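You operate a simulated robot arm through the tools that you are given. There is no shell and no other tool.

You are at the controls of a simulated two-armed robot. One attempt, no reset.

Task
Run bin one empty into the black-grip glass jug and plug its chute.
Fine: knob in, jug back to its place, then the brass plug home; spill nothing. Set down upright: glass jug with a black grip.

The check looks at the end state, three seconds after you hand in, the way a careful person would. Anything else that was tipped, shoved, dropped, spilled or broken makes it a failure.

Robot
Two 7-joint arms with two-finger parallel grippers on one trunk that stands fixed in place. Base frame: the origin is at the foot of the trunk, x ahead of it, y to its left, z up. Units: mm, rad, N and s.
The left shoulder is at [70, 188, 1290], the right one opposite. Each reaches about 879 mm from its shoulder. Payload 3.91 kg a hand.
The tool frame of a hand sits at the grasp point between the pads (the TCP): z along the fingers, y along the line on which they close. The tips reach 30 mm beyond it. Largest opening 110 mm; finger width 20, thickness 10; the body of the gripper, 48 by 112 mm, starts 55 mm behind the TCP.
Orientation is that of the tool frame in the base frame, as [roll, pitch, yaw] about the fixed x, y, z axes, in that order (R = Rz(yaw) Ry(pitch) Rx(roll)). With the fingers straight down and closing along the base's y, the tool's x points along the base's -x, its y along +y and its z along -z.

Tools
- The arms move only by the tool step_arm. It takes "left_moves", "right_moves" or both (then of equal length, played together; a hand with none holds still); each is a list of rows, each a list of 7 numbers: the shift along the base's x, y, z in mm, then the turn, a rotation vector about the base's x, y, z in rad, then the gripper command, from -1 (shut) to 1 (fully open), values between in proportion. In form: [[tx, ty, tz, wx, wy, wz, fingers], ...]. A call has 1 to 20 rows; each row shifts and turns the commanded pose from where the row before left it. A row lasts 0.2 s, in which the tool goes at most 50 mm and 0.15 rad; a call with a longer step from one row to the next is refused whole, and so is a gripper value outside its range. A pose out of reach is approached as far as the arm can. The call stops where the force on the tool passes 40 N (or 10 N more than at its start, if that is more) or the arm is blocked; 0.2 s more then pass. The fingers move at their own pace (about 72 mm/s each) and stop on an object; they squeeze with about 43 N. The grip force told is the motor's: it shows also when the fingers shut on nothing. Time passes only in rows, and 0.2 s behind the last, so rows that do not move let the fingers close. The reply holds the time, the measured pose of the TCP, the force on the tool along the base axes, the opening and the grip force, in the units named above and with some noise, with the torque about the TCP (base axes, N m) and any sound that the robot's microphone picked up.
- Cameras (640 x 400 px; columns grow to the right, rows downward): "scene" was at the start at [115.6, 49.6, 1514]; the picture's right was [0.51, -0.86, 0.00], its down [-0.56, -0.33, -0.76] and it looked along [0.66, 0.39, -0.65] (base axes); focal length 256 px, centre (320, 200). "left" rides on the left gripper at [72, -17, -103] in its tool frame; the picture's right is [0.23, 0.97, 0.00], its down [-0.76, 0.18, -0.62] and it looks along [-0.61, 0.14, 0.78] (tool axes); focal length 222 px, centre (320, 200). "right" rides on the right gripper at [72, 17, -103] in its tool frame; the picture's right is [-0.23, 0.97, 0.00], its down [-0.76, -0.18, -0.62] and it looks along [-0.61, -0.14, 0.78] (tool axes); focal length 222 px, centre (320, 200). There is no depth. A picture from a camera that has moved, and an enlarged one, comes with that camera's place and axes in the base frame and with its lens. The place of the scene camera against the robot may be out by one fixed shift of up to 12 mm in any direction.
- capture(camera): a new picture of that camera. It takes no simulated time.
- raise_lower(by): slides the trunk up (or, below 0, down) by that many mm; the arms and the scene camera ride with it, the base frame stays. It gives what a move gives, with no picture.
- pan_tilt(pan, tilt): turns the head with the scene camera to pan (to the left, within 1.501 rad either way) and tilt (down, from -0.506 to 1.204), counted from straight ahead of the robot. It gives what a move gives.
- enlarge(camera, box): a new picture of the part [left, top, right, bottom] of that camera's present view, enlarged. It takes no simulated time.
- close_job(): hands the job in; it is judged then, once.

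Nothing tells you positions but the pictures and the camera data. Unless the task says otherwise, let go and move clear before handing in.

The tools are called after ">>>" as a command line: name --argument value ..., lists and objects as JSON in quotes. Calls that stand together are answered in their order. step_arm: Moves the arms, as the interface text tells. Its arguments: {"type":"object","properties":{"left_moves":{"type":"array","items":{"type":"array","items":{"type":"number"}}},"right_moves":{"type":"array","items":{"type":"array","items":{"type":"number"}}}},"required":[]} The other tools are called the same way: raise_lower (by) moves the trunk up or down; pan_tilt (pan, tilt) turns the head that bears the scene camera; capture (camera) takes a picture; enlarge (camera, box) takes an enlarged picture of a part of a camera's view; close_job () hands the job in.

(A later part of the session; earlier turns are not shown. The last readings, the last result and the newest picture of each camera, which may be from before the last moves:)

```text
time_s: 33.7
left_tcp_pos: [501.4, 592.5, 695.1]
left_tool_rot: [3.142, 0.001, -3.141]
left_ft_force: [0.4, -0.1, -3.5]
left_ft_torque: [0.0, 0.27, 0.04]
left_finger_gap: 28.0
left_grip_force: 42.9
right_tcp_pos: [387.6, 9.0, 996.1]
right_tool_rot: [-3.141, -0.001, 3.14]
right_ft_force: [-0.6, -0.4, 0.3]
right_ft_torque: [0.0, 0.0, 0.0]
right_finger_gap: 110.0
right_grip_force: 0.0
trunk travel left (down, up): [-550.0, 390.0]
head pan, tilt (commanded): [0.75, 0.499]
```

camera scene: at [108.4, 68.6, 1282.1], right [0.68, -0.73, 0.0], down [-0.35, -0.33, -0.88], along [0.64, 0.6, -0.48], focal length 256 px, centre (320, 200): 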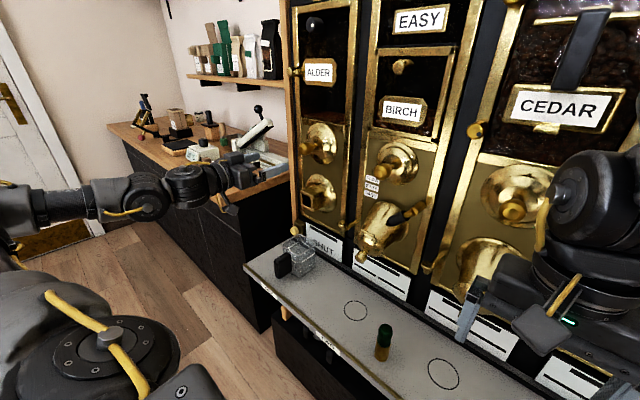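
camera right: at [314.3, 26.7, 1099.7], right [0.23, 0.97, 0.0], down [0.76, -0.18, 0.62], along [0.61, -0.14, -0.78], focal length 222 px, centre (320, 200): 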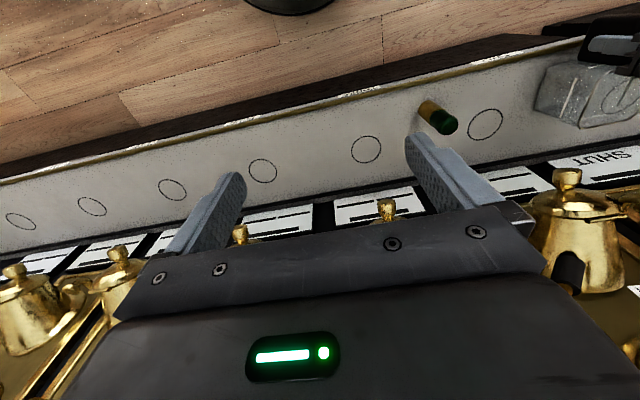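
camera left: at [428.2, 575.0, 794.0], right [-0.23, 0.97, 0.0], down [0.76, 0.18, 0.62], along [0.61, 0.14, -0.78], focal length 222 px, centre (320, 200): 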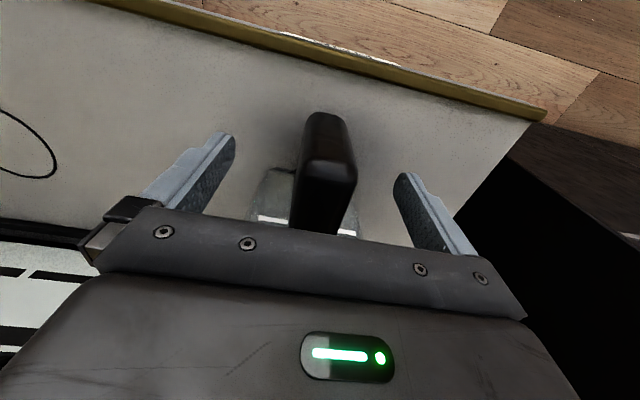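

The jug's weight is on the grip. Moving it 22 mm inward and 2.5 mm left, then lowering.

>>> step_arm --left_moves '[[5, 1, 1, 0, 0, 0, -1], [6, 0.5, 0, 0, 0, 0, -1], [6, 0.5, 0, 0, 0, 0, -1], [5, 0.5, 0, 0, 0, 0, -1], [0, 0, 0, 0, 0, 0, -1], [0, 0, -2, 0, 0, 0, -1], [0, 0, -1.5, 0, 0, 0, -1], [0, 0, 0, 0, 0, 0, -1]]'

>>> step_arm --left_moves '[[0, 0, -1.5, 0, 0, 0, -1], [0, 0, 0, 0, 0, 0, -1]]'

```text
time_s: 35.5
left_tcp_pos: [524.4, 594.5, 692.3]
left_tool_rot: [-3.142, 0.0, -3.141]
left_ft_force: [0.5, -0.5, -4.0]
left_ft_torque: [-0.01, 0.23, -0.02]
left_finger_gap: 27.7
left_grip_force: 43.1
right_tcp_pos: [387.8, 8.3, 997.1]
right_tool_rot: [3.14, -0.001, 3.141]
right_ft_force: [-0.4, -0.2, 0.5]
right_ft_torque: [0.01, 0.0, -0.04]
right_finger_gap: 110.0
right_grip_force: 0.0
trunk travel left (down, up): [-550.0, 390.0]
head pan, tilt (commanded): [0.75, 0.499]
```

```text
time_s: 36.1
left_tcp_pos: [523.6, 594.3, 690.8]
left_tool_rot: [3.142, 0.0, -3.141]
left_ft_force: [-0.2, 1.1, -2.2]
left_ft_torque: [0.11, 0.04, 0.05]
left_finger_gap: 27.6
left_grip_force: 42.4
right_tcp_pos: [386.7, 7.9, 996.9]
right_tool_rot: [-3.141, 0.0, -3.141]
right_ft_force: [0.4, 0.0, 0.1]
right_ft_torque: [0.0, 0.0, -0.04]
right_finger_gap: 110.1
right_grip_force: 0.2
trunk travel left (down, up): [-550.0, 390.0]
head pan, tilt (commanded): [0.75, 0.499]
```

It is touching down. A tiny further lowering, then release and back out.

>>> step_arm --left_moves '[[0, 0, -0.7, 0, 0, 0, -1], [0, 0, 0, 0, 0, 0, -0.4], [0, 0, 0, 0, 0, 0, 0], [0, 0, 0, 0, 0, 0, 0.5], [0, 0, 0, 0, 0, 0, 1], [0, 0, 0, 0, 0, 0, 1], [-40, 0, 0, 0, 0, 0, 1], [-40, 0, 0, 0, 0, 0, 1], [-40, 0, 10, 0, 0, 0, 1], [-10, 0, 30, 0, -0.15, 0, 1], [0, 0, 30, 0, -0.15, 0, 1], [0, 0, 30, 0, -0.15, 0, 1], [0, 0, 10, 0, -0.15, 0, 1], [0, 0, 0, 0, 0, 0, 1]]'

>>> capture --camera "left"

>>> enlarge --camera "scene" --box '[262, 170, 358, 290]'

```text
time_s: 39.1
left_tcp_pos: [393.1, 593.3, 801.9]
left_tool_rot: [3.141, 0.602, 3.14]
left_ft_force: [-0.3, 0.0, -0.4]
left_ft_torque: [0.0, -0.01, 0.0]
left_finger_gap: 110.1
left_grip_force: 0.1
right_tcp_pos: [386.5, 8.9, 996.8]
right_tool_rot: [3.141, 0.0, -3.141]
right_ft_force: [0.5, -0.6, -0.7]
right_ft_torque: [-0.01, 0.01, 0.04]
right_finger_gap: 109.9
right_grip_force: 0.1
trunk travel left (down, up): [-550.0, 390.0]
head pan, tilt (commanded): [0.75, 0.499]
```

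```text
taken
camera left: at [274.2, 577.3, 844.8], right [-0.19, 0.97, -0.13], down [0.28, 0.18, 0.94], along [0.94, 0.14, -0.3], focal length 222 px, centre (320, 200)
```

left: 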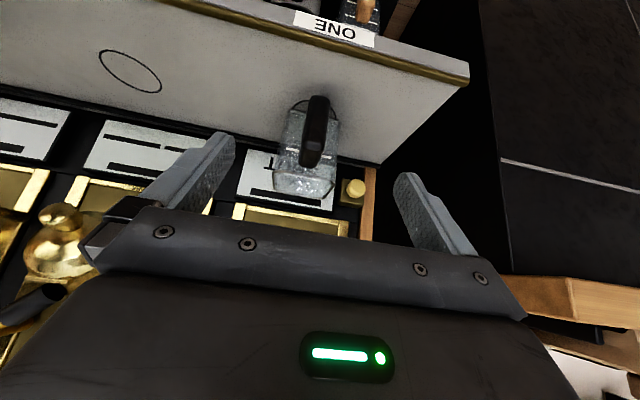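

```text
3.33 times, centred on (310, 230) of scene
camera zoom: at [109.7, 68.7, 1282.0], right [0.68, -0.73, 0.0], down [-0.35, -0.33, -0.88], along [0.64, 0.6, -0.48], focal length 853 px, centre (353, 100)
```

zoom: 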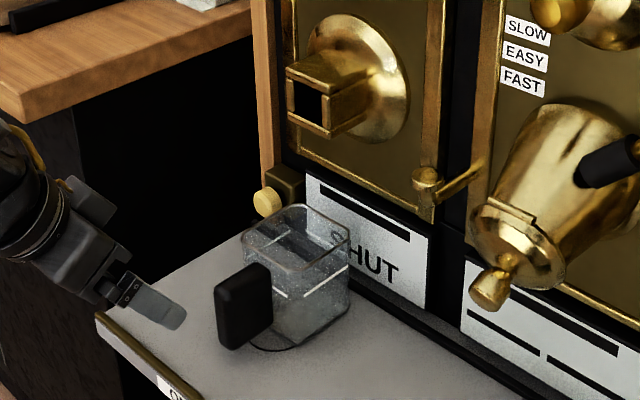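

The jug stands squarely under the spout now. Moving the left hand up toward the knob, stopping below it for a triangulation view.

>>> step_arm --left_moves '[[0, 0, 30, 0, -0.1384, 0, 1], [0, 0, 40, 0, -0.1384, 0, 1], [0, 0, 40, 0, -0.1384, 0, 1], [10, 0, 40, 0, -0.1384, 0, 1], [20, 0, 30, 0, -0.1384, 0, 1], [20, 0, 8, 0, -0.1384, 0, 1], [17, 0, 0, 0, -0.1384, 0, 1], [0, 0, 0, 0, 0, 0, 1], [0, 0, 0, 0, 0, 0, 1]]'

>>> enlarge --camera "left" --box '[256, 100, 384, 220]'

>>> step_arm --left_moves '[[10, 0, 30, 0, 0, 0, 1], [10, 0, 30, 0, 0, 0, 1], [0, 0, 0, 0, 0, 0, 1], [0, 0, 0, 0, 0, 0, 1]]'

>>> enlarge --camera "left" --box '[256, 40, 384, 160]'

```text
time_s: 41.1
left_tcp_pos: [461.3, 595.0, 989.4]
left_tool_rot: [3.063, 1.57, 3.061]
left_ft_force: [0.4, -0.4, -0.3]
left_ft_torque: [0.0, -0.01, 0.02]
left_finger_gap: 109.9
left_grip_force: 0.1
right_tcp_pos: [386.5, 8.7, 996.0]
right_tool_rot: [3.141, 0.0, -3.14]
right_ft_force: [0.4, 0.4, -0.6]
right_ft_torque: [0.0, 0.01, -0.03]
right_finger_gap: 109.9
right_grip_force: 0.1
trunk travel left (down, up): [-550.0, 390.0]
head pan, tilt (commanded): [0.75, 0.499]
```

```text
3.33 times, centred on (320, 160) of left
camera zoom: at [356.5, 577.5, 916.3], right [0.0, 0.97, -0.23], down [-0.62, 0.18, 0.76], along [0.78, 0.14, 0.61], focal length 740 px, centre (320, 333)
```

zoom: 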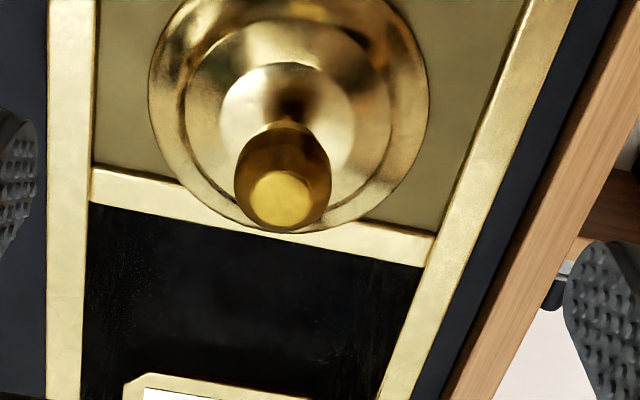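

```text
time_s: 42.1
left_tcp_pos: [479.8, 594.9, 1052.4]
left_tool_rot: [2.955, 1.569, 2.954]
left_ft_force: [0.2, -0.2, 0.0]
left_ft_torque: [0.0, 0.0, 0.03]
left_finger_gap: 109.8
left_grip_force: 0.1
right_tcp_pos: [385.8, 8.1, 998.2]
right_tool_rot: [-3.142, 0.0, -3.141]
right_ft_force: [0.0, -0.3, -1.4]
right_ft_torque: [-0.02, -0.04, 0.0]
right_finger_gap: 110.4
right_grip_force: 0.1
trunk travel left (down, up): [-550.0, 390.0]
head pan, tilt (commanded): [0.75, 0.499]
```

```text
3.33 times, centred on (320, 100) of left
camera zoom: at [374.9, 577.9, 978.9], right [0.0, 0.97, -0.23], down [-0.62, 0.18, 0.76], along [0.78, 0.14, 0.61], focal length 740 px, centre (320, 533)
```

zoom: 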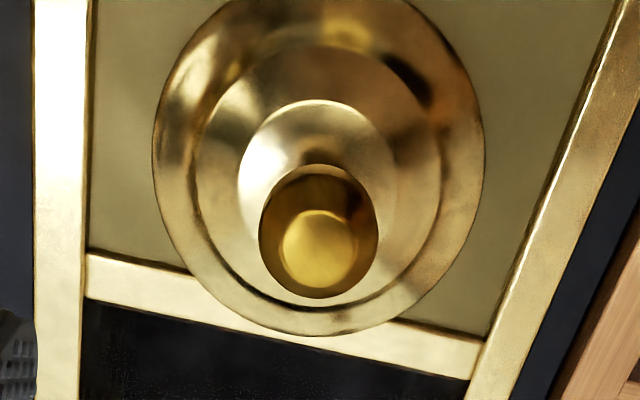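

Knob front is at about (604, 594, 1050). I'll advance so the pads straddle its girth at x≈623.

>>> step_arm --left_moves '[[30, -0.5, -1, 0, 0, 0, 1], [30, 0, -1, 0, 0, 0, 1], [30, 0, 0, 0, 0, 0, 1], [25, 0, 0, 0, 0, 0, 1], [20, 0, 0, 0, 0, 0, 1], [8, 0, 0, 0, 0, 0, 1], [0, 0, 0, 0, 0, 0, 1]]'

>>> capture --camera "left"

>>> enlarge --camera "scene" --box '[280, 100, 376, 220]'

```text
time_s: 43.7
left_tcp_pos: [623.1, 594.5, 1048.2]
left_tool_rot: [2.931, 1.57, 2.931]
left_ft_force: [0.5, -0.6, 0.4]
left_ft_torque: [0.01, 0.01, 0.03]
left_finger_gap: 110.0
left_grip_force: 0.1
right_tcp_pos: [387.2, 8.1, 996.8]
right_tool_rot: [3.142, -0.001, -3.14]
right_ft_force: [-0.2, -0.1, -0.1]
right_ft_torque: [-0.02, -0.02, 0.03]
right_finger_gap: 109.9
right_grip_force: 0.1
trunk travel left (down, up): [-550.0, 390.0]
head pan, tilt (commanded): [0.75, 0.499]
```

```text
taken
camera left: at [519.1, 577.7, 975.6], right [0.0, 0.97, -0.23], down [-0.62, 0.18, 0.76], along [0.78, 0.14, 0.61], focal length 222 px, centre (320, 200)
```

left: 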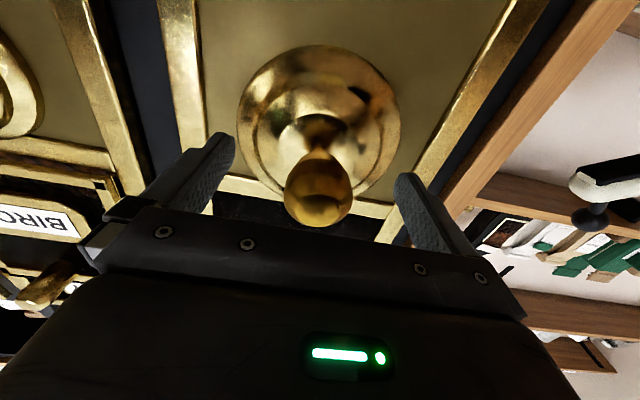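

```text
3.33 times, centred on (328, 160) of scene
camera zoom: at [109.0, 68.5, 1282.0], right [0.68, -0.73, 0.0], down [-0.35, -0.33, -0.88], along [0.64, 0.6, -0.48], focal length 853 px, centre (293, 333)
```

zoom: 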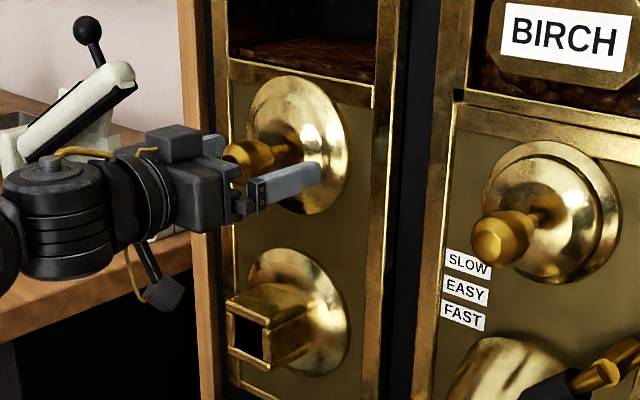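

The knob sits centred between the pads. Closing on it.

>>> step_arm --left_moves '[[0, 0, 0, 0, 0, 0, 0.3], [0, 0, 0, 0, 0, 0, -0.1], [0, 0, 0, 0, 0, 0, -0.3], [0, 0, 0, 0, 0, 0, -0.6], [0, 0, 0, 0, 0, 0, -1], [0, 0, 0, 0, 0, 0, -1], [0, 0, 0, 0, 0, 0, -1]]'

>>> capture --camera "left"

```text
time_s: 45.3
left_tcp_pos: [624.6, 594.5, 1048.2]
left_tool_rot: [2.871, 1.568, 2.871]
left_ft_force: [-0.9, -3.7, -1.6]
left_ft_torque: [-0.01, -0.08, 0.64]
left_finger_gap: 36.9
left_grip_force: 45.1
right_tcp_pos: [387.5, 8.4, 998.4]
right_tool_rot: [3.141, 0.0, 3.142]
right_ft_force: [-0.8, 0.0, 0.1]
right_ft_torque: [-0.01, -0.02, 0.01]
right_finger_gap: 109.9
right_grip_force: 0.1
trunk travel left (down, up): [-550.0, 390.0]
head pan, tilt (commanded): [0.75, 0.499]
```

```text
taken
camera left: at [519.2, 577.0, 975.6], right [0.0, 0.97, -0.23], down [-0.62, 0.18, 0.76], along [0.78, 0.14, 0.61], focal length 222 px, centre (320, 200)
```

left: 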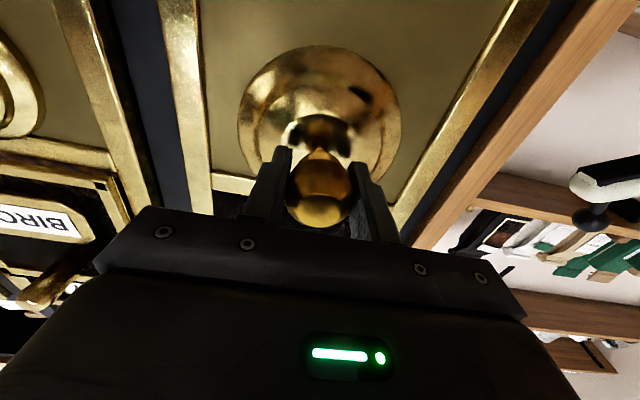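

Gripped at 36.9 mm; the "in" position corresponds to TCP x≈624. Pulling a few mm and watching the force, sound and spout.

>>> step_arm --left_moves '[[-2, 0, 0, 0, 0, 0, -1], [-2, 0, 0, 0, 0, 0, -1]]'

>>> enlarge --camera "scene" --box '[270, 100, 366, 220]'

```text
time_s: 45.9
left_tcp_pos: [618.3, 594.3, 1048.9]
left_tool_rot: [1.348, 1.57, 1.347]
left_ft_force: [0.1, 1.8, 4.6]
left_ft_torque: [0.2, 0.92, -0.58]
left_finger_gap: 37.1
left_grip_force: 44.9
right_tcp_pos: [386.4, 8.2, 997.7]
right_tool_rot: [-3.141, 0.001, -3.139]
right_ft_force: [0.3, -0.7, 0.4]
right_ft_torque: [0.02, -0.02, 0.0]
right_finger_gap: 109.7
right_grip_force: 0.2
trunk travel left (down, up): [-550.0, 390.0]
head pan, tilt (commanded): [0.75, 0.499]
```

```text
3.33 times, centred on (318, 160) of scene
camera zoom: at [108.8, 68.2, 1282.1], right [0.68, -0.73, 0.0], down [-0.35, -0.33, -0.88], along [0.64, 0.6, -0.48], focal length 853 px, centre (327, 333)
```

zoom: 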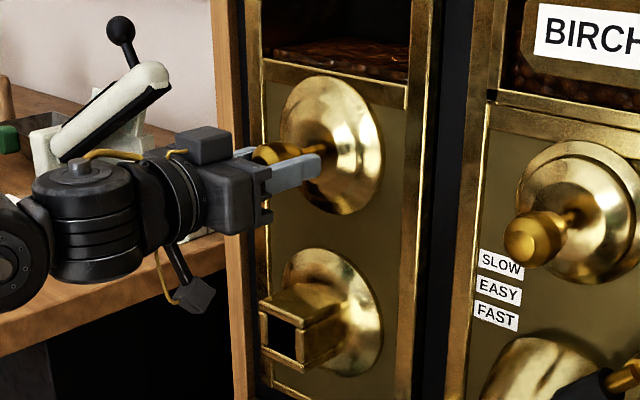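

>>> step_arm --left_moves '[[-2, 0, 0, 0, 0, 0, -1], [-2, 0, 0, 0, 0, 0, -1], [0, 0, 0, 0, 0, 0, -1]]'

>>> enlarge --camera "scene" --box '[262, 150, 374, 290]'

>>> enlarge --camera "scene" --box '[288, 115, 352, 155]'

```text
time_s: 46.7
left_tcp_pos: [613.6, 593.3, 1048.3]
left_tool_rot: [-1.765, 1.57, -1.765]
left_ft_force: [1.3, 1.2, 4.8]
left_ft_torque: [-0.14, -0.55, -0.56]
left_finger_gap: 37.1
left_grip_force: 45.0
right_tcp_pos: [386.6, 7.9, 997.0]
right_tool_rot: [-3.14, 0.0, -3.141]
right_ft_force: [0.3, 0.4, -0.2]
right_ft_torque: [-0.02, -0.01, 0.0]
right_finger_gap: 109.8
right_grip_force: 0.1
trunk travel left (down, up): [-550.0, 390.0]
head pan, tilt (commanded): [0.75, 0.499]
```

```text
2.86 times, centred on (318, 220) of scene
camera zoom: at [108.6, 68.2, 1282.1], right [0.68, -0.73, 0.0], down [-0.35, -0.33, -0.88], along [0.64, 0.6, -0.48], focal length 731 px, centre (326, 143)
```

zoom: 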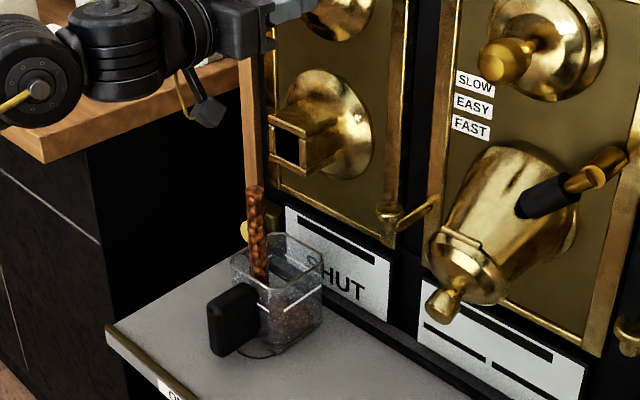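

```text
10.00 times, centred on (320, 135) of scene
camera zoom: at [108.6, 68.2, 1282.1], right [0.68, -0.73, 0.0], down [-0.35, -0.33, -0.88], along [0.64, 0.6, -0.48], focal length 2558 px, centre (320, 850)
```

zoom: 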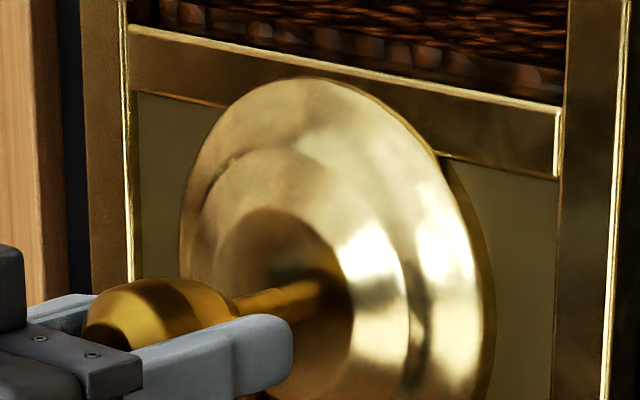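

Beans are flowing in a column into the jug. I'll look closely at where the stream lands before continuing.

>>> enlarge --camera "scene" --box '[280, 190, 344, 270]'

>>> enlarge --camera "scene" --box '[264, 230, 344, 290]'

```text
5.00 times, centred on (312, 230) of scene
camera zoom: at [108.6, 68.2, 1282.1], right [0.68, -0.73, 0.0], down [-0.35, -0.33, -0.88], along [0.64, 0.6, -0.48], focal length 1279 px, centre (360, 50)
```

zoom: 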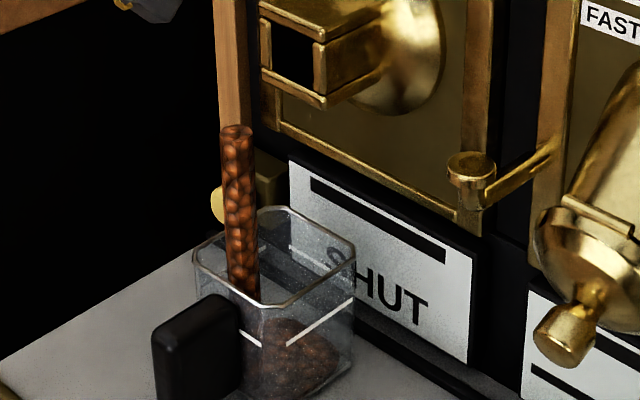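

```text
6.67 times, centred on (304, 260) of scene
camera zoom: at [108.6, 68.2, 1282.1], right [0.68, -0.73, 0.0], down [-0.35, -0.33, -0.88], along [0.64, 0.6, -0.48], focal length 1705 px, centre (427, -200)
```

zoom: 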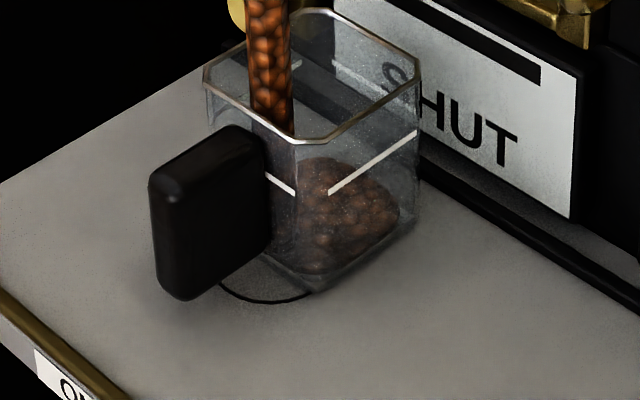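

The stream is a vertical column at about (567,595), falling inside the jug with a small heap forming. I'll hold the knob here and let it run, checking often.

>>> step_arm --left_moves '[[0, 0, 0, 0, 0, 0, -1], [0, 0, 0, 0, 0, 0, -1], [0, 0, 0, 0, 0, 0, -1]]'

>>> enlarge --camera "scene" --box '[264, 190, 344, 290]'

>>> enlarge --camera "scene" --box '[280, 40, 360, 140]'

```text
time_s: 47.5
left_tcp_pos: [615.3, 595.0, 1048.8]
left_tool_rot: [2.102, 1.571, 2.1]
left_ft_force: [0.7, 3.4, 7.1]
left_ft_torque: [-0.07, -0.19, -0.68]
left_finger_gap: 36.9
left_grip_force: 45.0
right_tcp_pos: [386.3, 8.6, 998.3]
right_tool_rot: [3.141, 0.002, -3.141]
right_ft_force: [-0.5, -0.6, 0.2]
right_ft_torque: [0.0, -0.01, -0.02]
right_finger_gap: 109.7
right_grip_force: 0.0
trunk travel left (down, up): [-550.0, 390.0]
head pan, tilt (commanded): [0.75, 0.499]
```

```text
4.00 times, centred on (304, 240) of scene
camera zoom: at [108.4, 68.1, 1282.2], right [0.68, -0.73, 0.0], down [-0.35, -0.33, -0.88], along [0.64, 0.6, -0.48], focal length 1023 px, centre (384, 40)
```

zoom: 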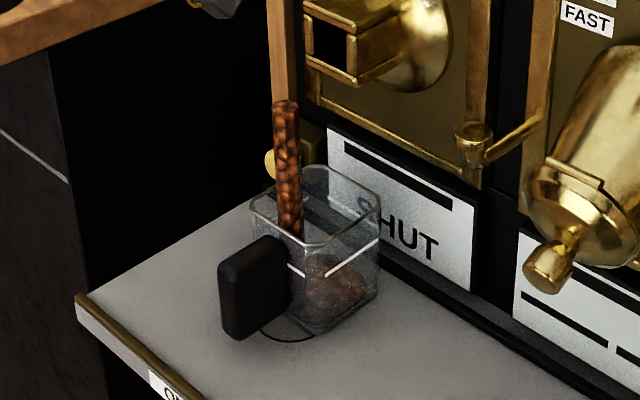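

```text
4.00 times, centred on (320, 90) of scene
camera zoom: at [108.4, 68.1, 1282.2], right [0.68, -0.73, 0.0], down [-0.35, -0.33, -0.88], along [0.64, 0.6, -0.48], focal length 1023 px, centre (320, 640)
```

zoom: 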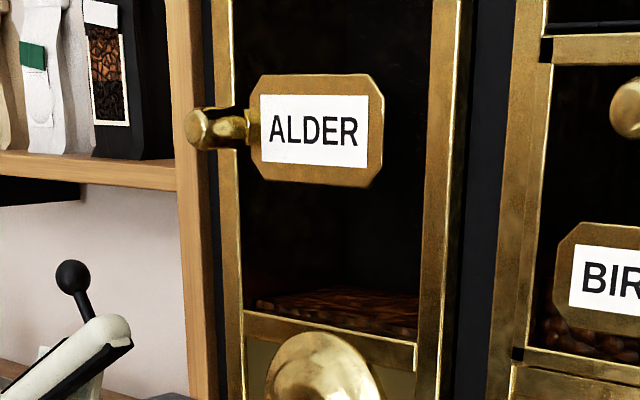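

Flow continues steadily inside the jug. Waiting a few more seconds.

>>> step_arm --left_moves '[[0, 0, 0, 0, 0, 0, -1], [0, 0, 0, 0, 0, 0, -1], [0, 0, 0, 0, 0, 0, -1], [0, 0, 0, 0, 0, 0, -1], [0, 0, 0, 0, 0, 0, -1], [0, 0, 0, 0, 0, 0, -1], [0, 0, 0, 0, 0, 0, -1], [0, 0, 0, 0, 0, 0, -1]]'

>>> enlarge --camera "scene" --box '[264, 190, 344, 290]'

>>> enlarge --camera "scene" --box '[296, 85, 360, 125]'

```text
time_s: 49.3
left_tcp_pos: [614.7, 593.7, 1048.8]
left_tool_rot: [2.296, 1.57, 2.295]
left_ft_force: [0.3, 2.8, 8.4]
left_ft_torque: [-0.01, -0.05, -0.67]
left_finger_gap: 37.2
left_grip_force: 45.0
right_tcp_pos: [386.8, 8.9, 996.9]
right_tool_rot: [-3.141, 0.002, -3.14]
right_ft_force: [0.8, -0.7, -0.2]
right_ft_torque: [-0.02, -0.03, 0.03]
right_finger_gap: 109.8
right_grip_force: 0.2
trunk travel left (down, up): [-550.0, 390.0]
head pan, tilt (commanded): [0.75, 0.499]
```

```text
4.00 times, centred on (304, 240) of scene
camera zoom: at [108.2, 68.1, 1282.2], right [0.68, -0.73, 0.0], down [-0.35, -0.33, -0.88], along [0.64, 0.6, -0.48], focal length 1023 px, centre (384, 40)
```

zoom: 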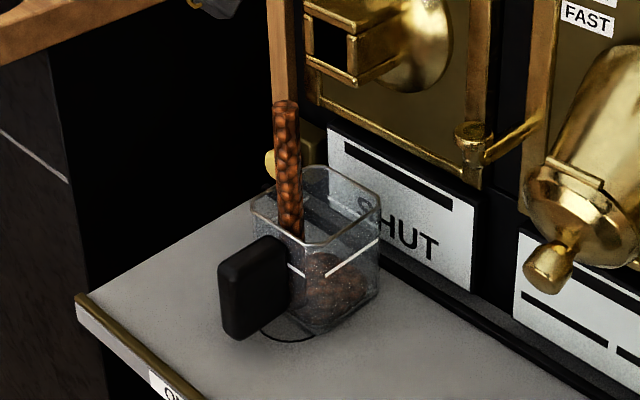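

```text
10.00 times, centred on (328, 105) of scene
camera zoom: at [108.2, 68.1, 1282.2], right [0.68, -0.73, 0.0], down [-0.35, -0.33, -0.88], along [0.64, 0.6, -0.48], focal length 2558 px, centre (240, 1150)
```

zoom: 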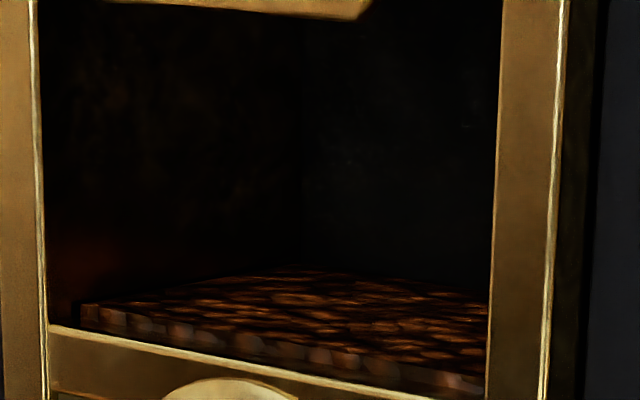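

>>> step_arm --left_moves '[[0, 0, 0, 0, 0, 0, -1], [0, 0, 0, 0, 0, 0, -1], [0, 0, 0, 0, 0, 0, -1], [0, 0, 0, 0, 0, 0, -1], [0, 0, 0, 0, 0, 0, -1], [0, 0, 0, 0, 0, 0, -1], [0, 0, 0, 0, 0, 0, -1], [0, 0, 0, 0, 0, 0, -1], [0, 0, 0, 0, 0, 0, -1], [0, 0, 0, 0, 0, 0, -1], [0, 0, 0, 0, 0, 0, -1], [0, 0, 0, 0, 0, 0, -1], [0, 0, 0, 0, 0, 0, -1], [0, 0, 0, 0, 0, 0, -1], [0, 0, 0, 0, 0, 0, -1], [0, 0, 0, 0, 0, 0, -1], [0, 0, 0, 0, 0, 0, -1], [0, 0, 0, 0, 0, 0, -1], [0, 0, 0, 0, 0, 0, -1], [0, 0, 0, 0, 0, 0, -1]]'

>>> enlarge --camera "scene" --box '[264, 190, 344, 290]'

>>> enlarge --camera "scene" --box '[296, 85, 360, 125]'

```text
time_s: 53.5
left_tcp_pos: [615.6, 594.0, 1048.9]
left_tool_rot: [2.465, 1.567, 2.465]
left_ft_force: [-0.1, 4.1, 7.4]
left_ft_torque: [-0.02, 0.05, -0.39]
left_finger_gap: 37.1
left_grip_force: 45.2
right_tcp_pos: [385.7, 9.1, 998.8]
right_tool_rot: [3.141, 0.002, -3.14]
right_ft_force: [0.5, 0.7, 0.1]
right_ft_torque: [0.01, -0.01, 0.02]
right_finger_gap: 109.9
right_grip_force: 0.1
trunk travel left (down, up): [-550.0, 390.0]
head pan, tilt (commanded): [0.75, 0.499]
```

```text
4.00 times, centred on (304, 240) of scene
camera zoom: at [108.2, 68.2, 1282.2], right [0.68, -0.73, 0.0], down [-0.35, -0.33, -0.88], along [0.64, 0.6, -0.48], focal length 1023 px, centre (384, 40)
```

zoom: 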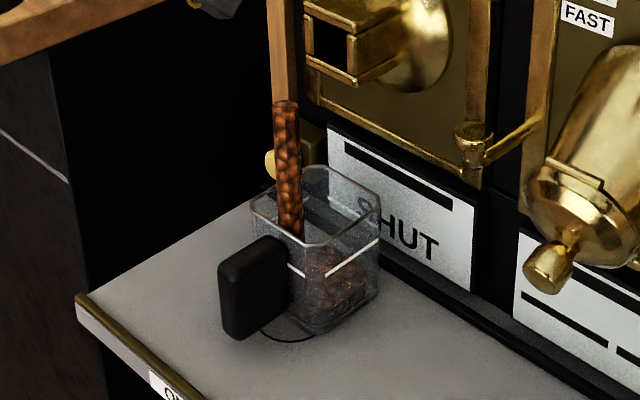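

```text
10.00 times, centred on (328, 105) of scene
camera zoom: at [108.2, 68.2, 1282.2], right [0.68, -0.73, 0.0], down [-0.35, -0.33, -0.88], along [0.64, 0.6, -0.48], focal length 2558 px, centre (240, 1150)
```

zoom: 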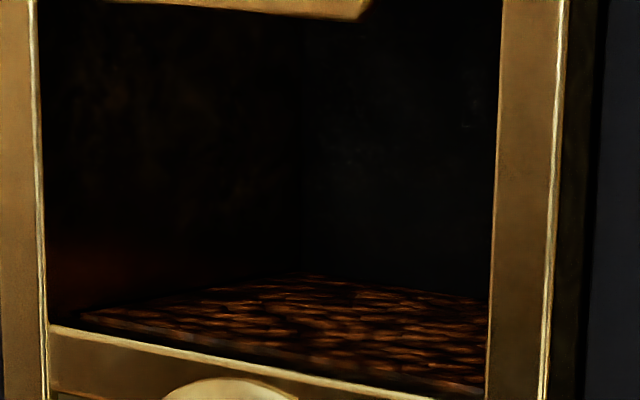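

The bin level is falling and the jug is filling. Continuing.

>>> step_arm --left_moves '[[0, 0, 0, 0, 0, 0, -1], [0, 0, 0, 0, 0, 0, -1], [0, 0, 0, 0, 0, 0, -1], [0, 0, 0, 0, 0, 0, -1], [0, 0, 0, 0, 0, 0, -1], [0, 0, 0, 0, 0, 0, -1], [0, 0, 0, 0, 0, 0, -1], [0, 0, 0, 0, 0, 0, -1], [0, 0, 0, 0, 0, 0, -1], [0, 0, 0, 0, 0, 0, -1], [0, 0, 0, 0, 0, 0, -1], [0, 0, 0, 0, 0, 0, -1], [0, 0, 0, 0, 0, 0, -1], [0, 0, 0, 0, 0, 0, -1], [0, 0, 0, 0, 0, 0, -1], [0, 0, 0, 0, 0, 0, -1], [0, 0, 0, 0, 0, 0, -1], [0, 0, 0, 0, 0, 0, -1], [0, 0, 0, 0, 0, 0, -1], [0, 0, 0, 0, 0, 0, -1]]'

>>> enlarge --camera "scene" --box '[264, 190, 344, 290]'

>>> enlarge --camera "scene" --box '[296, 85, 360, 125]'

```text
time_s: 57.7
left_tcp_pos: [615.4, 593.5, 1048.2]
left_tool_rot: [2.525, 1.569, 2.525]
left_ft_force: [0.7, 0.8, 6.1]
left_ft_torque: [0.04, -0.03, 0.61]
left_finger_gap: 37.1
left_grip_force: 44.7
right_tcp_pos: [385.9, 8.3, 998.0]
right_tool_rot: [-3.141, 0.004, -3.141]
right_ft_force: [-0.5, -0.9, -0.4]
right_ft_torque: [0.02, 0.01, 0.04]
right_finger_gap: 110.0
right_grip_force: 0.1
trunk travel left (down, up): [-550.0, 390.0]
head pan, tilt (commanded): [0.75, 0.499]
```

```text
4.00 times, centred on (304, 240) of scene
camera zoom: at [108.3, 68.2, 1282.1], right [0.68, -0.73, 0.0], down [-0.35, -0.33, -0.88], along [0.64, 0.6, -0.48], focal length 1023 px, centre (384, 40)
```

zoom: 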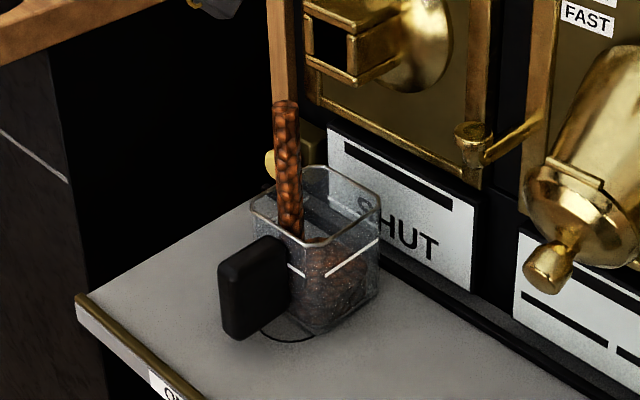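

```text
10.00 times, centred on (328, 105) of scene
camera zoom: at [108.3, 68.2, 1282.1], right [0.68, -0.73, 0.0], down [-0.35, -0.33, -0.88], along [0.64, 0.6, -0.48], focal length 2558 px, centre (240, 1150)
```

zoom: 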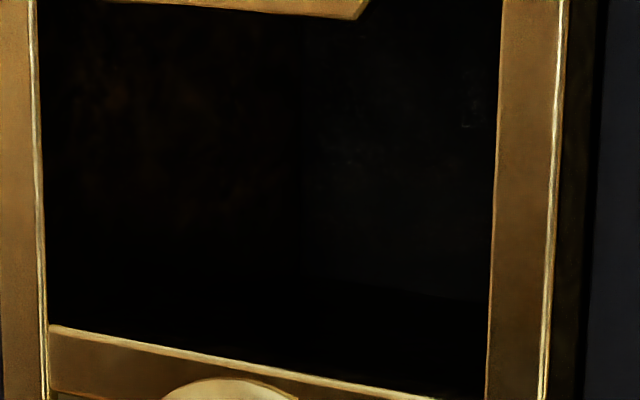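

The window shows empty but the stream still runs. I'll continue in shorter waits, watching the jug level.

>>> step_arm --left_moves '[[0, 0, 0, 0, 0, 0, -1], [0, 0, 0, 0, 0, 0, -1], [0, 0, 0, 0, 0, 0, -1], [0, 0, 0, 0, 0, 0, -1], [0, 0, 0, 0, 0, 0, -1], [0, 0, 0, 0, 0, 0, -1], [0, 0, 0, 0, 0, 0, -1], [0, 0, 0, 0, 0, 0, -1]]'

>>> enlarge --camera "scene" --box '[264, 190, 344, 290]'

>>> enlarge --camera "scene" --box '[276, 230, 340, 290]'

```text
time_s: 59.5
left_tcp_pos: [614.2, 593.6, 1048.8]
left_tool_rot: [2.547, 1.569, 2.547]
left_ft_force: [-0.1, 0.5, 6.4]
left_ft_torque: [-0.02, -0.04, 0.58]
left_finger_gap: 37.2
left_grip_force: 45.6
right_tcp_pos: [385.9, 8.9, 998.3]
right_tool_rot: [-3.142, 0.001, 3.141]
right_ft_force: [-0.3, 0.7, 0.3]
right_ft_torque: [0.0, 0.02, -0.01]
right_finger_gap: 110.0
right_grip_force: 0.1
trunk travel left (down, up): [-550.0, 390.0]
head pan, tilt (commanded): [0.75, 0.499]
```

```text
4.00 times, centred on (304, 240) of scene
camera zoom: at [108.4, 68.2, 1282.1], right [0.68, -0.73, 0.0], down [-0.35, -0.33, -0.88], along [0.64, 0.6, -0.48], focal length 1023 px, centre (384, 40)
```

zoom: 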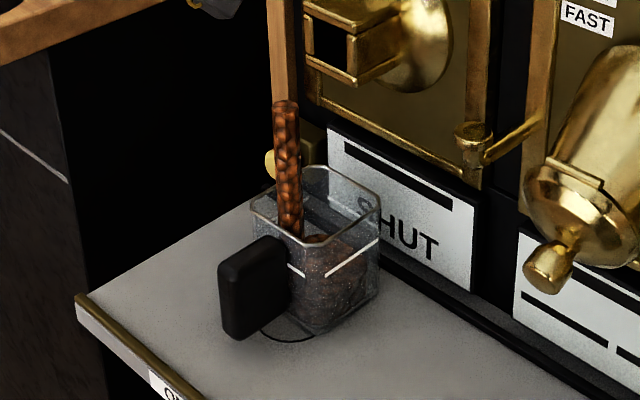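

```text
6.67 times, centred on (308, 260) of scene
camera zoom: at [108.4, 68.2, 1282.1], right [0.68, -0.73, 0.0], down [-0.35, -0.33, -0.88], along [0.64, 0.6, -0.48], focal length 1705 px, centre (400, -200)
```

zoom: 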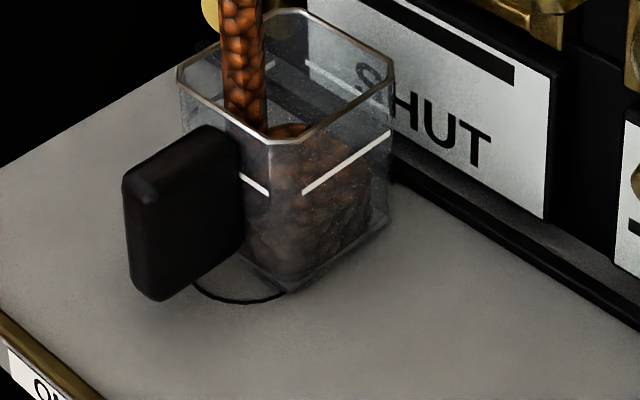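

>>> step_arm --left_moves '[[0, 0, 0, 0, 0, 0, -1], [0, 0, 0, 0, 0, 0, -1], [0, 0, 0, 0, 0, 0, -1], [0, 0, 0, 0, 0, 0, -1], [0, 0, 0, 0, 0, 0, -1], [0, 0, 0, 0, 0, 0, -1], [0, 0, 0, 0, 0, 0, -1], [0, 0, 0, 0, 0, 0, -1], [0, 0, 0, 0, 0, 0, -1], [0, 0, 0, 0, 0, 0, -1]]'

>>> enlarge --camera "scene" --box '[264, 190, 344, 290]'

>>> enlarge --camera "scene" --box '[276, 230, 340, 290]'

```text
time_s: 61.7
left_tcp_pos: [615.2, 593.5, 1048.1]
left_tool_rot: [2.578, 1.568, 2.576]
left_ft_force: [0.0, 1.2, 5.7]
left_ft_torque: [-0.01, -0.01, 0.66]
left_finger_gap: 37.1
left_grip_force: 45.0
right_tcp_pos: [385.2, 8.2, 997.1]
right_tool_rot: [-3.141, 0.001, -3.141]
right_ft_force: [-0.1, -0.4, 0.0]
right_ft_torque: [-0.05, -0.03, 0.04]
right_finger_gap: 109.5
right_grip_force: 0.3
trunk travel left (down, up): [-550.0, 390.0]
head pan, tilt (commanded): [0.75, 0.499]
```

```text
4.00 times, centred on (304, 240) of scene
camera zoom: at [108.4, 68.2, 1282.1], right [0.68, -0.73, 0.0], down [-0.35, -0.33, -0.88], along [0.64, 0.6, -0.48], focal length 1023 px, centre (384, 40)
```

zoom: 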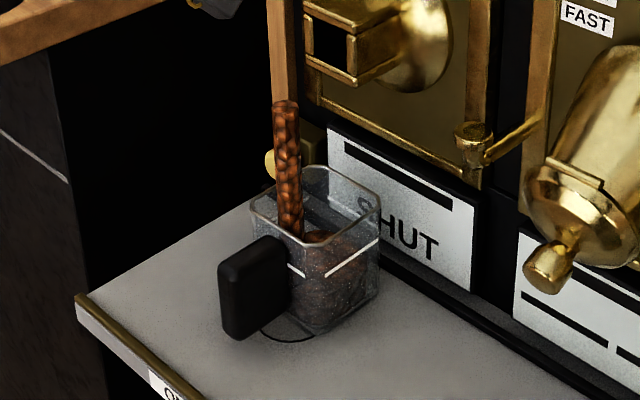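

```text
6.67 times, centred on (308, 260) of scene
camera zoom: at [108.4, 68.2, 1282.1], right [0.68, -0.73, 0.0], down [-0.35, -0.33, -0.88], along [0.64, 0.6, -0.48], focal length 1705 px, centre (400, -200)
```

zoom: 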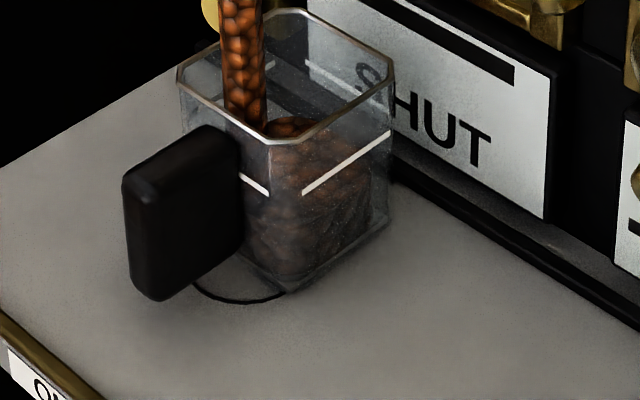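

Level rises slowly, well below the rim. Continuing.

>>> step_arm --left_moves '[[0, 0, 0, 0, 0, 0, -1], [0, 0, 0, 0, 0, 0, -1], [0, 0, 0, 0, 0, 0, -1], [0, 0, 0, 0, 0, 0, -1], [0, 0, 0, 0, 0, 0, -1], [0, 0, 0, 0, 0, 0, -1], [0, 0, 0, 0, 0, 0, -1], [0, 0, 0, 0, 0, 0, -1], [0, 0, 0, 0, 0, 0, -1], [0, 0, 0, 0, 0, 0, -1], [0, 0, 0, 0, 0, 0, -1], [0, 0, 0, 0, 0, 0, -1], [0, 0, 0, 0, 0, 0, -1], [0, 0, 0, 0, 0, 0, -1], [0, 0, 0, 0, 0, 0, -1]]'

>>> enlarge --camera "scene" --box '[264, 190, 344, 290]'

>>> enlarge --camera "scene" --box '[276, 230, 340, 290]'

```text
time_s: 64.9
left_tcp_pos: [615.4, 594.4, 1048.7]
left_tool_rot: [2.622, 1.568, 2.621]
left_ft_force: [0.4, 0.4, 4.1]
left_ft_torque: [-0.01, -0.05, 0.64]
left_finger_gap: 36.9
left_grip_force: 45.0
right_tcp_pos: [385.4, 7.5, 996.5]
right_tool_rot: [3.14, 0.001, 3.141]
right_ft_force: [-0.4, -0.1, -0.5]
right_ft_torque: [-0.03, -0.02, 0.0]
right_finger_gap: 110.0
right_grip_force: 0.0
trunk travel left (down, up): [-550.0, 390.0]
head pan, tilt (commanded): [0.75, 0.499]
```

```text
4.00 times, centred on (304, 240) of scene
camera zoom: at [108.5, 68.2, 1282.1], right [0.68, -0.73, 0.0], down [-0.35, -0.33, -0.88], along [0.64, 0.6, -0.48], focal length 1023 px, centre (384, 40)
```

zoom: 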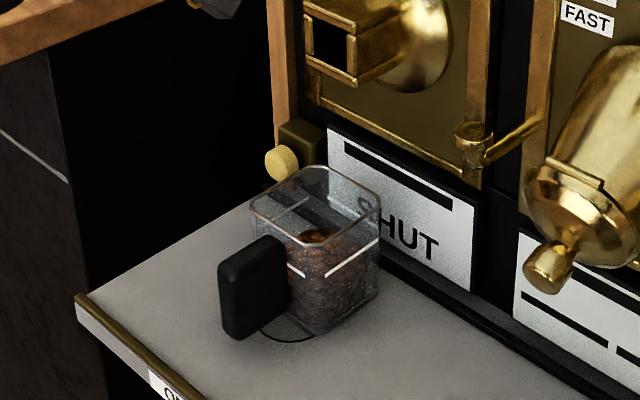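

```text
6.67 times, centred on (308, 260) of scene
camera zoom: at [108.5, 68.2, 1282.1], right [0.68, -0.73, 0.0], down [-0.35, -0.33, -0.88], along [0.64, 0.6, -0.48], focal length 1705 px, centre (400, -200)
```

zoom: 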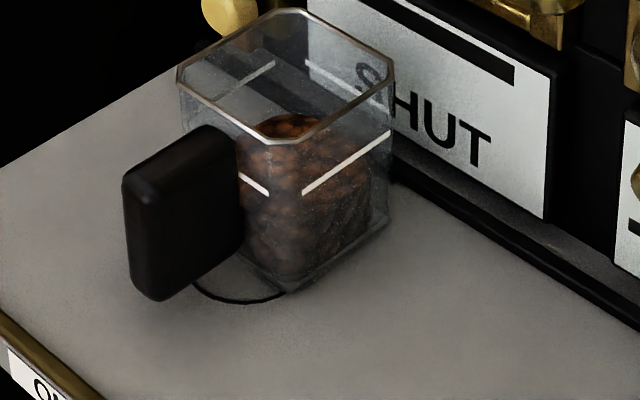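

The stream has stopped by itself and the jug is filled to about its line. Now I push the knob back in to its starting position (TCP x≈624.5).

>>> step_arm --left_moves '[[2, 0, 0, 0, 0, 0, -1], [2, 0, 0, 0, 0, 0, -1], [2, 0, 0, 0, 0, 0, -1], [2, 0, 0, 0, 0, 0, -1], [0, 0, 0, 0, 0, 0, -1], [0, 0, 0, 0, 0, 0, -1]]'

>>> step_arm --left_moves '[[1.5, 0, 0, 0, 0, 0, -1], [0, 0, 0, 0, 0, 0, -1]]'

>>> enlarge --camera "scene" --box '[288, 115, 352, 155]'

>>> enlarge --camera "scene" --box '[264, 170, 344, 290]'

```text
time_s: 66.3
left_tcp_pos: [623.6, 594.1, 1046.8]
left_tool_rot: [1.879, 1.57, 1.878]
left_ft_force: [0.2, 3.1, 6.8]
left_ft_torque: [0.09, 0.32, -0.6]
left_finger_gap: 37.2
left_grip_force: 45.0
right_tcp_pos: [386.0, 9.5, 997.5]
right_tool_rot: [-3.141, 0.001, -3.141]
right_ft_force: [-0.2, 0.6, -0.3]
right_ft_torque: [0.02, -0.01, 0.02]
right_finger_gap: 110.3
right_grip_force: 0.0
trunk travel left (down, up): [-550.0, 390.0]
head pan, tilt (commanded): [0.75, 0.499]
```

```text
time_s: 66.9
left_tcp_pos: [623.1, 594.6, 1048.5]
left_tool_rot: [2.332, 1.571, 2.332]
left_ft_force: [-4.5, 2.1, 4.7]
left_ft_torque: [-0.03, -0.42, -0.5]
left_finger_gap: 37.1
left_grip_force: 45.0
right_tcp_pos: [385.0, 9.6, 998.8]
right_tool_rot: [3.14, 0.002, -3.14]
right_ft_force: [0.1, 1.0, -0.1]
right_ft_torque: [-0.03, 0.03, 0.03]
right_finger_gap: 110.1
right_grip_force: 0.0
trunk travel left (down, up): [-550.0, 390.0]
head pan, tilt (commanded): [0.75, 0.499]
```

```text
10.00 times, centred on (320, 135) of scene
camera zoom: at [107.4, 68.6, 1282.2], right [0.68, -0.73, 0.0], down [-0.35, -0.33, -0.88], along [0.64, 0.6, -0.48], focal length 2558 px, centre (320, 850)
```

zoom: 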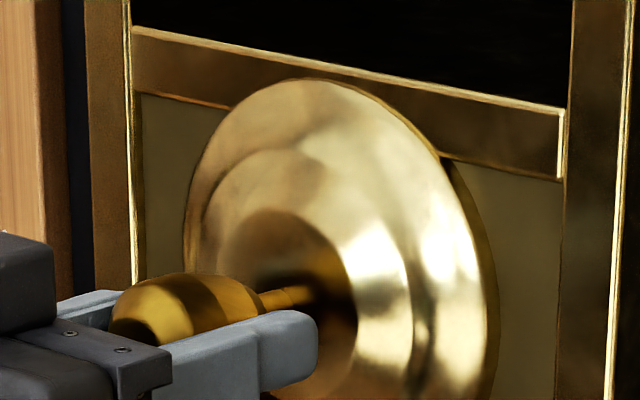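

```text
3.33 times, centred on (304, 230) of scene
camera zoom: at [107.4, 68.6, 1282.2], right [0.68, -0.73, 0.0], down [-0.35, -0.33, -0.88], along [0.64, 0.6, -0.48], focal length 853 px, centre (373, 100)
```

zoom: 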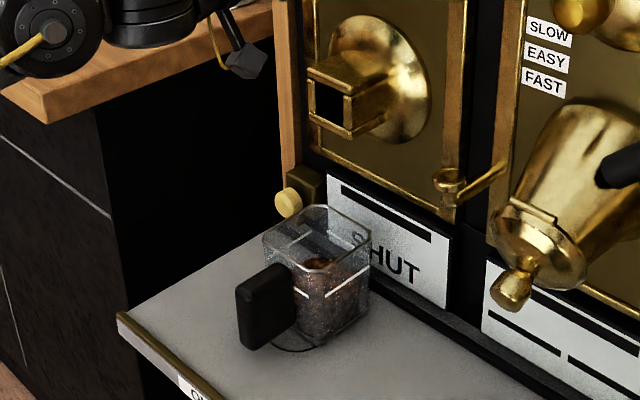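

>>> step_arm --left_moves '[[1.5, 0, 0, 0, 0, 0, -1], [1, 0, 0, 0, 0, 0, -1], [0, 0, 0, 0, 0, 0, -1]]'

```text
time_s: 67.7
left_tcp_pos: [623.5, 594.0, 1048.3]
left_tool_rot: [-0.952, 1.571, -0.949]
left_ft_force: [-22.9, 2.2, -0.5]
left_ft_torque: [0.0, 0.58, -0.51]
left_finger_gap: 36.8
left_grip_force: 44.9
right_tcp_pos: [383.5, 9.0, 997.7]
right_tool_rot: [-3.14, 0.005, 3.141]
right_ft_force: [0.5, 0.3, -0.1]
right_ft_torque: [-0.02, -0.01, 0.0]
right_finger_gap: 109.9
right_grip_force: 0.1
trunk travel left (down, up): [-550.0, 390.0]
head pan, tilt (commanded): [0.75, 0.499]
```

The knob is hard against its stop. Opening the fingers here and backing straight out.

>>> step_arm --left_moves '[[0, 0, 0, 0, 0, 0, 0], [0, 0, 0, 0, 0, 0, 0.5], [0, 0, 0, 0, 0, 0, 1], [0, 0, 0, 0, 0, 0, 1], [-30, 0, 0, 0, 0, 0, 1], [-40, 0, 0, 0, 0, 0, 1], [-40, 0, 0, 0, 0, 0, 1], [-40, 0, 0, 0, 0, 0, 1], [0, 0, 0, 0, 0, 0, 1]]'

>>> enlarge --camera "scene" --box '[288, 115, 352, 155]'

>>> enlarge --camera "scene" --box '[264, 170, 344, 290]'

```text
time_s: 69.7
left_tcp_pos: [479.5, 595.2, 1047.7]
left_tool_rot: [-2.903, 1.567, -2.903]
left_ft_force: [0.0, 0.5, 0.0]
left_ft_torque: [0.01, 0.01, -0.04]
left_finger_gap: 109.8
left_grip_force: 0.0
right_tcp_pos: [387.7, 10.0, 996.8]
right_tool_rot: [-3.141, 0.0, 3.139]
right_ft_force: [-0.3, -0.3, 0.1]
right_ft_torque: [0.03, -0.02, -0.01]
right_finger_gap: 110.0
right_grip_force: 0.1
trunk travel left (down, up): [-550.0, 390.0]
head pan, tilt (commanded): [0.75, 0.499]
```

```text
10.00 times, centred on (320, 135) of scene
camera zoom: at [110.3, 69.0, 1281.9], right [0.68, -0.73, 0.0], down [-0.35, -0.33, -0.88], along [0.64, 0.6, -0.48], focal length 2558 px, centre (320, 850)
```

zoom: 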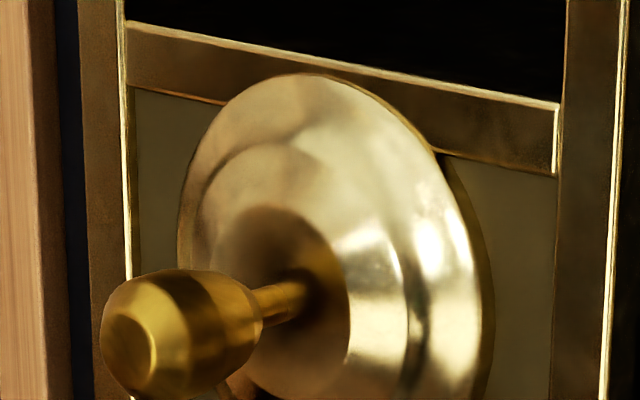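

```text
3.33 times, centred on (304, 230) of scene
camera zoom: at [110.3, 69.0, 1281.9], right [0.68, -0.73, 0.0], down [-0.35, -0.33, -0.88], along [0.64, 0.6, -0.48], focal length 853 px, centre (373, 100)
```

zoom: 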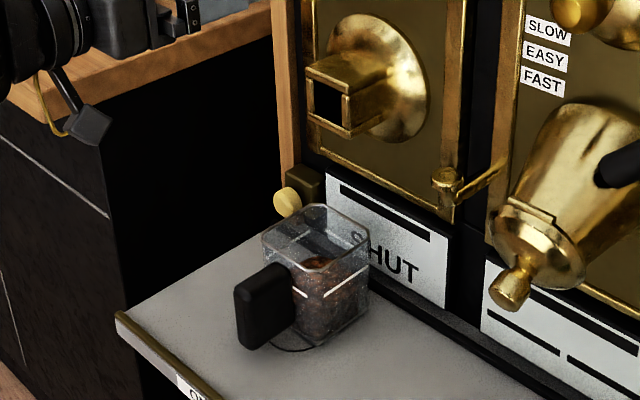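

The knob is back in its original position. To be sure the bin is empty, I'll raise the trunk and look down into the window.

>>> raise_lower --by 330

>>> pan_tilt --pan 0.75 --tilt 0.65

>>> capture --camera "scene"

```text
time_s: 73.0
left_tcp_pos: [479.2, 595.2, 1376.8]
left_tool_rot: [3.046, 1.569, 3.042]
left_ft_force: [0.2, -0.2, 0.0]
left_ft_torque: [0.0, 0.0, 0.04]
left_finger_gap: 110.1
left_grip_force: 0.0
right_tcp_pos: [387.1, 9.9, 1327.5]
right_tool_rot: [3.141, 0.0, 3.142]
right_ft_force: [-0.1, -0.6, -0.3]
right_ft_torque: [0.0, 0.03, 0.0]
right_finger_gap: 110.0
right_grip_force: 0.0
trunk travel left (down, up): [-880.0, 60.0]
head pan, tilt (commanded): [0.75, 0.499]
```

```text
time_s: 73.7
left_tcp_pos: [479.3, 595.2, 1378.6]
left_tool_rot: [3.021, 1.568, 3.022]
left_ft_force: [1.5, -0.4, -0.3]
left_ft_torque: [-0.01, 0.0, 0.01]
left_finger_gap: 109.9
left_grip_force: 0.1
right_tcp_pos: [387.4, 8.5, 1326.2]
right_tool_rot: [3.141, 0.0, 3.141]
right_ft_force: [-0.1, 0.4, 0.6]
right_ft_torque: [0.01, 0.0, 0.02]
right_finger_gap: 109.9
right_grip_force: 0.0
trunk travel left (down, up): [-880.0, 60.0]
head pan, tilt (commanded): [0.75, 0.649]
```

```text
taken
camera scene: at [106.1, 66.0, 1598.7], right [0.68, -0.73, 0.0], down [-0.44, -0.41, -0.8], along [0.58, 0.54, -0.6], focal length 256 px, centre (320, 200)
```

scene: 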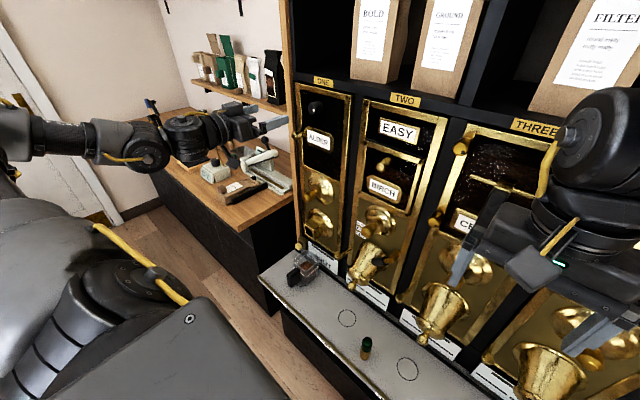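

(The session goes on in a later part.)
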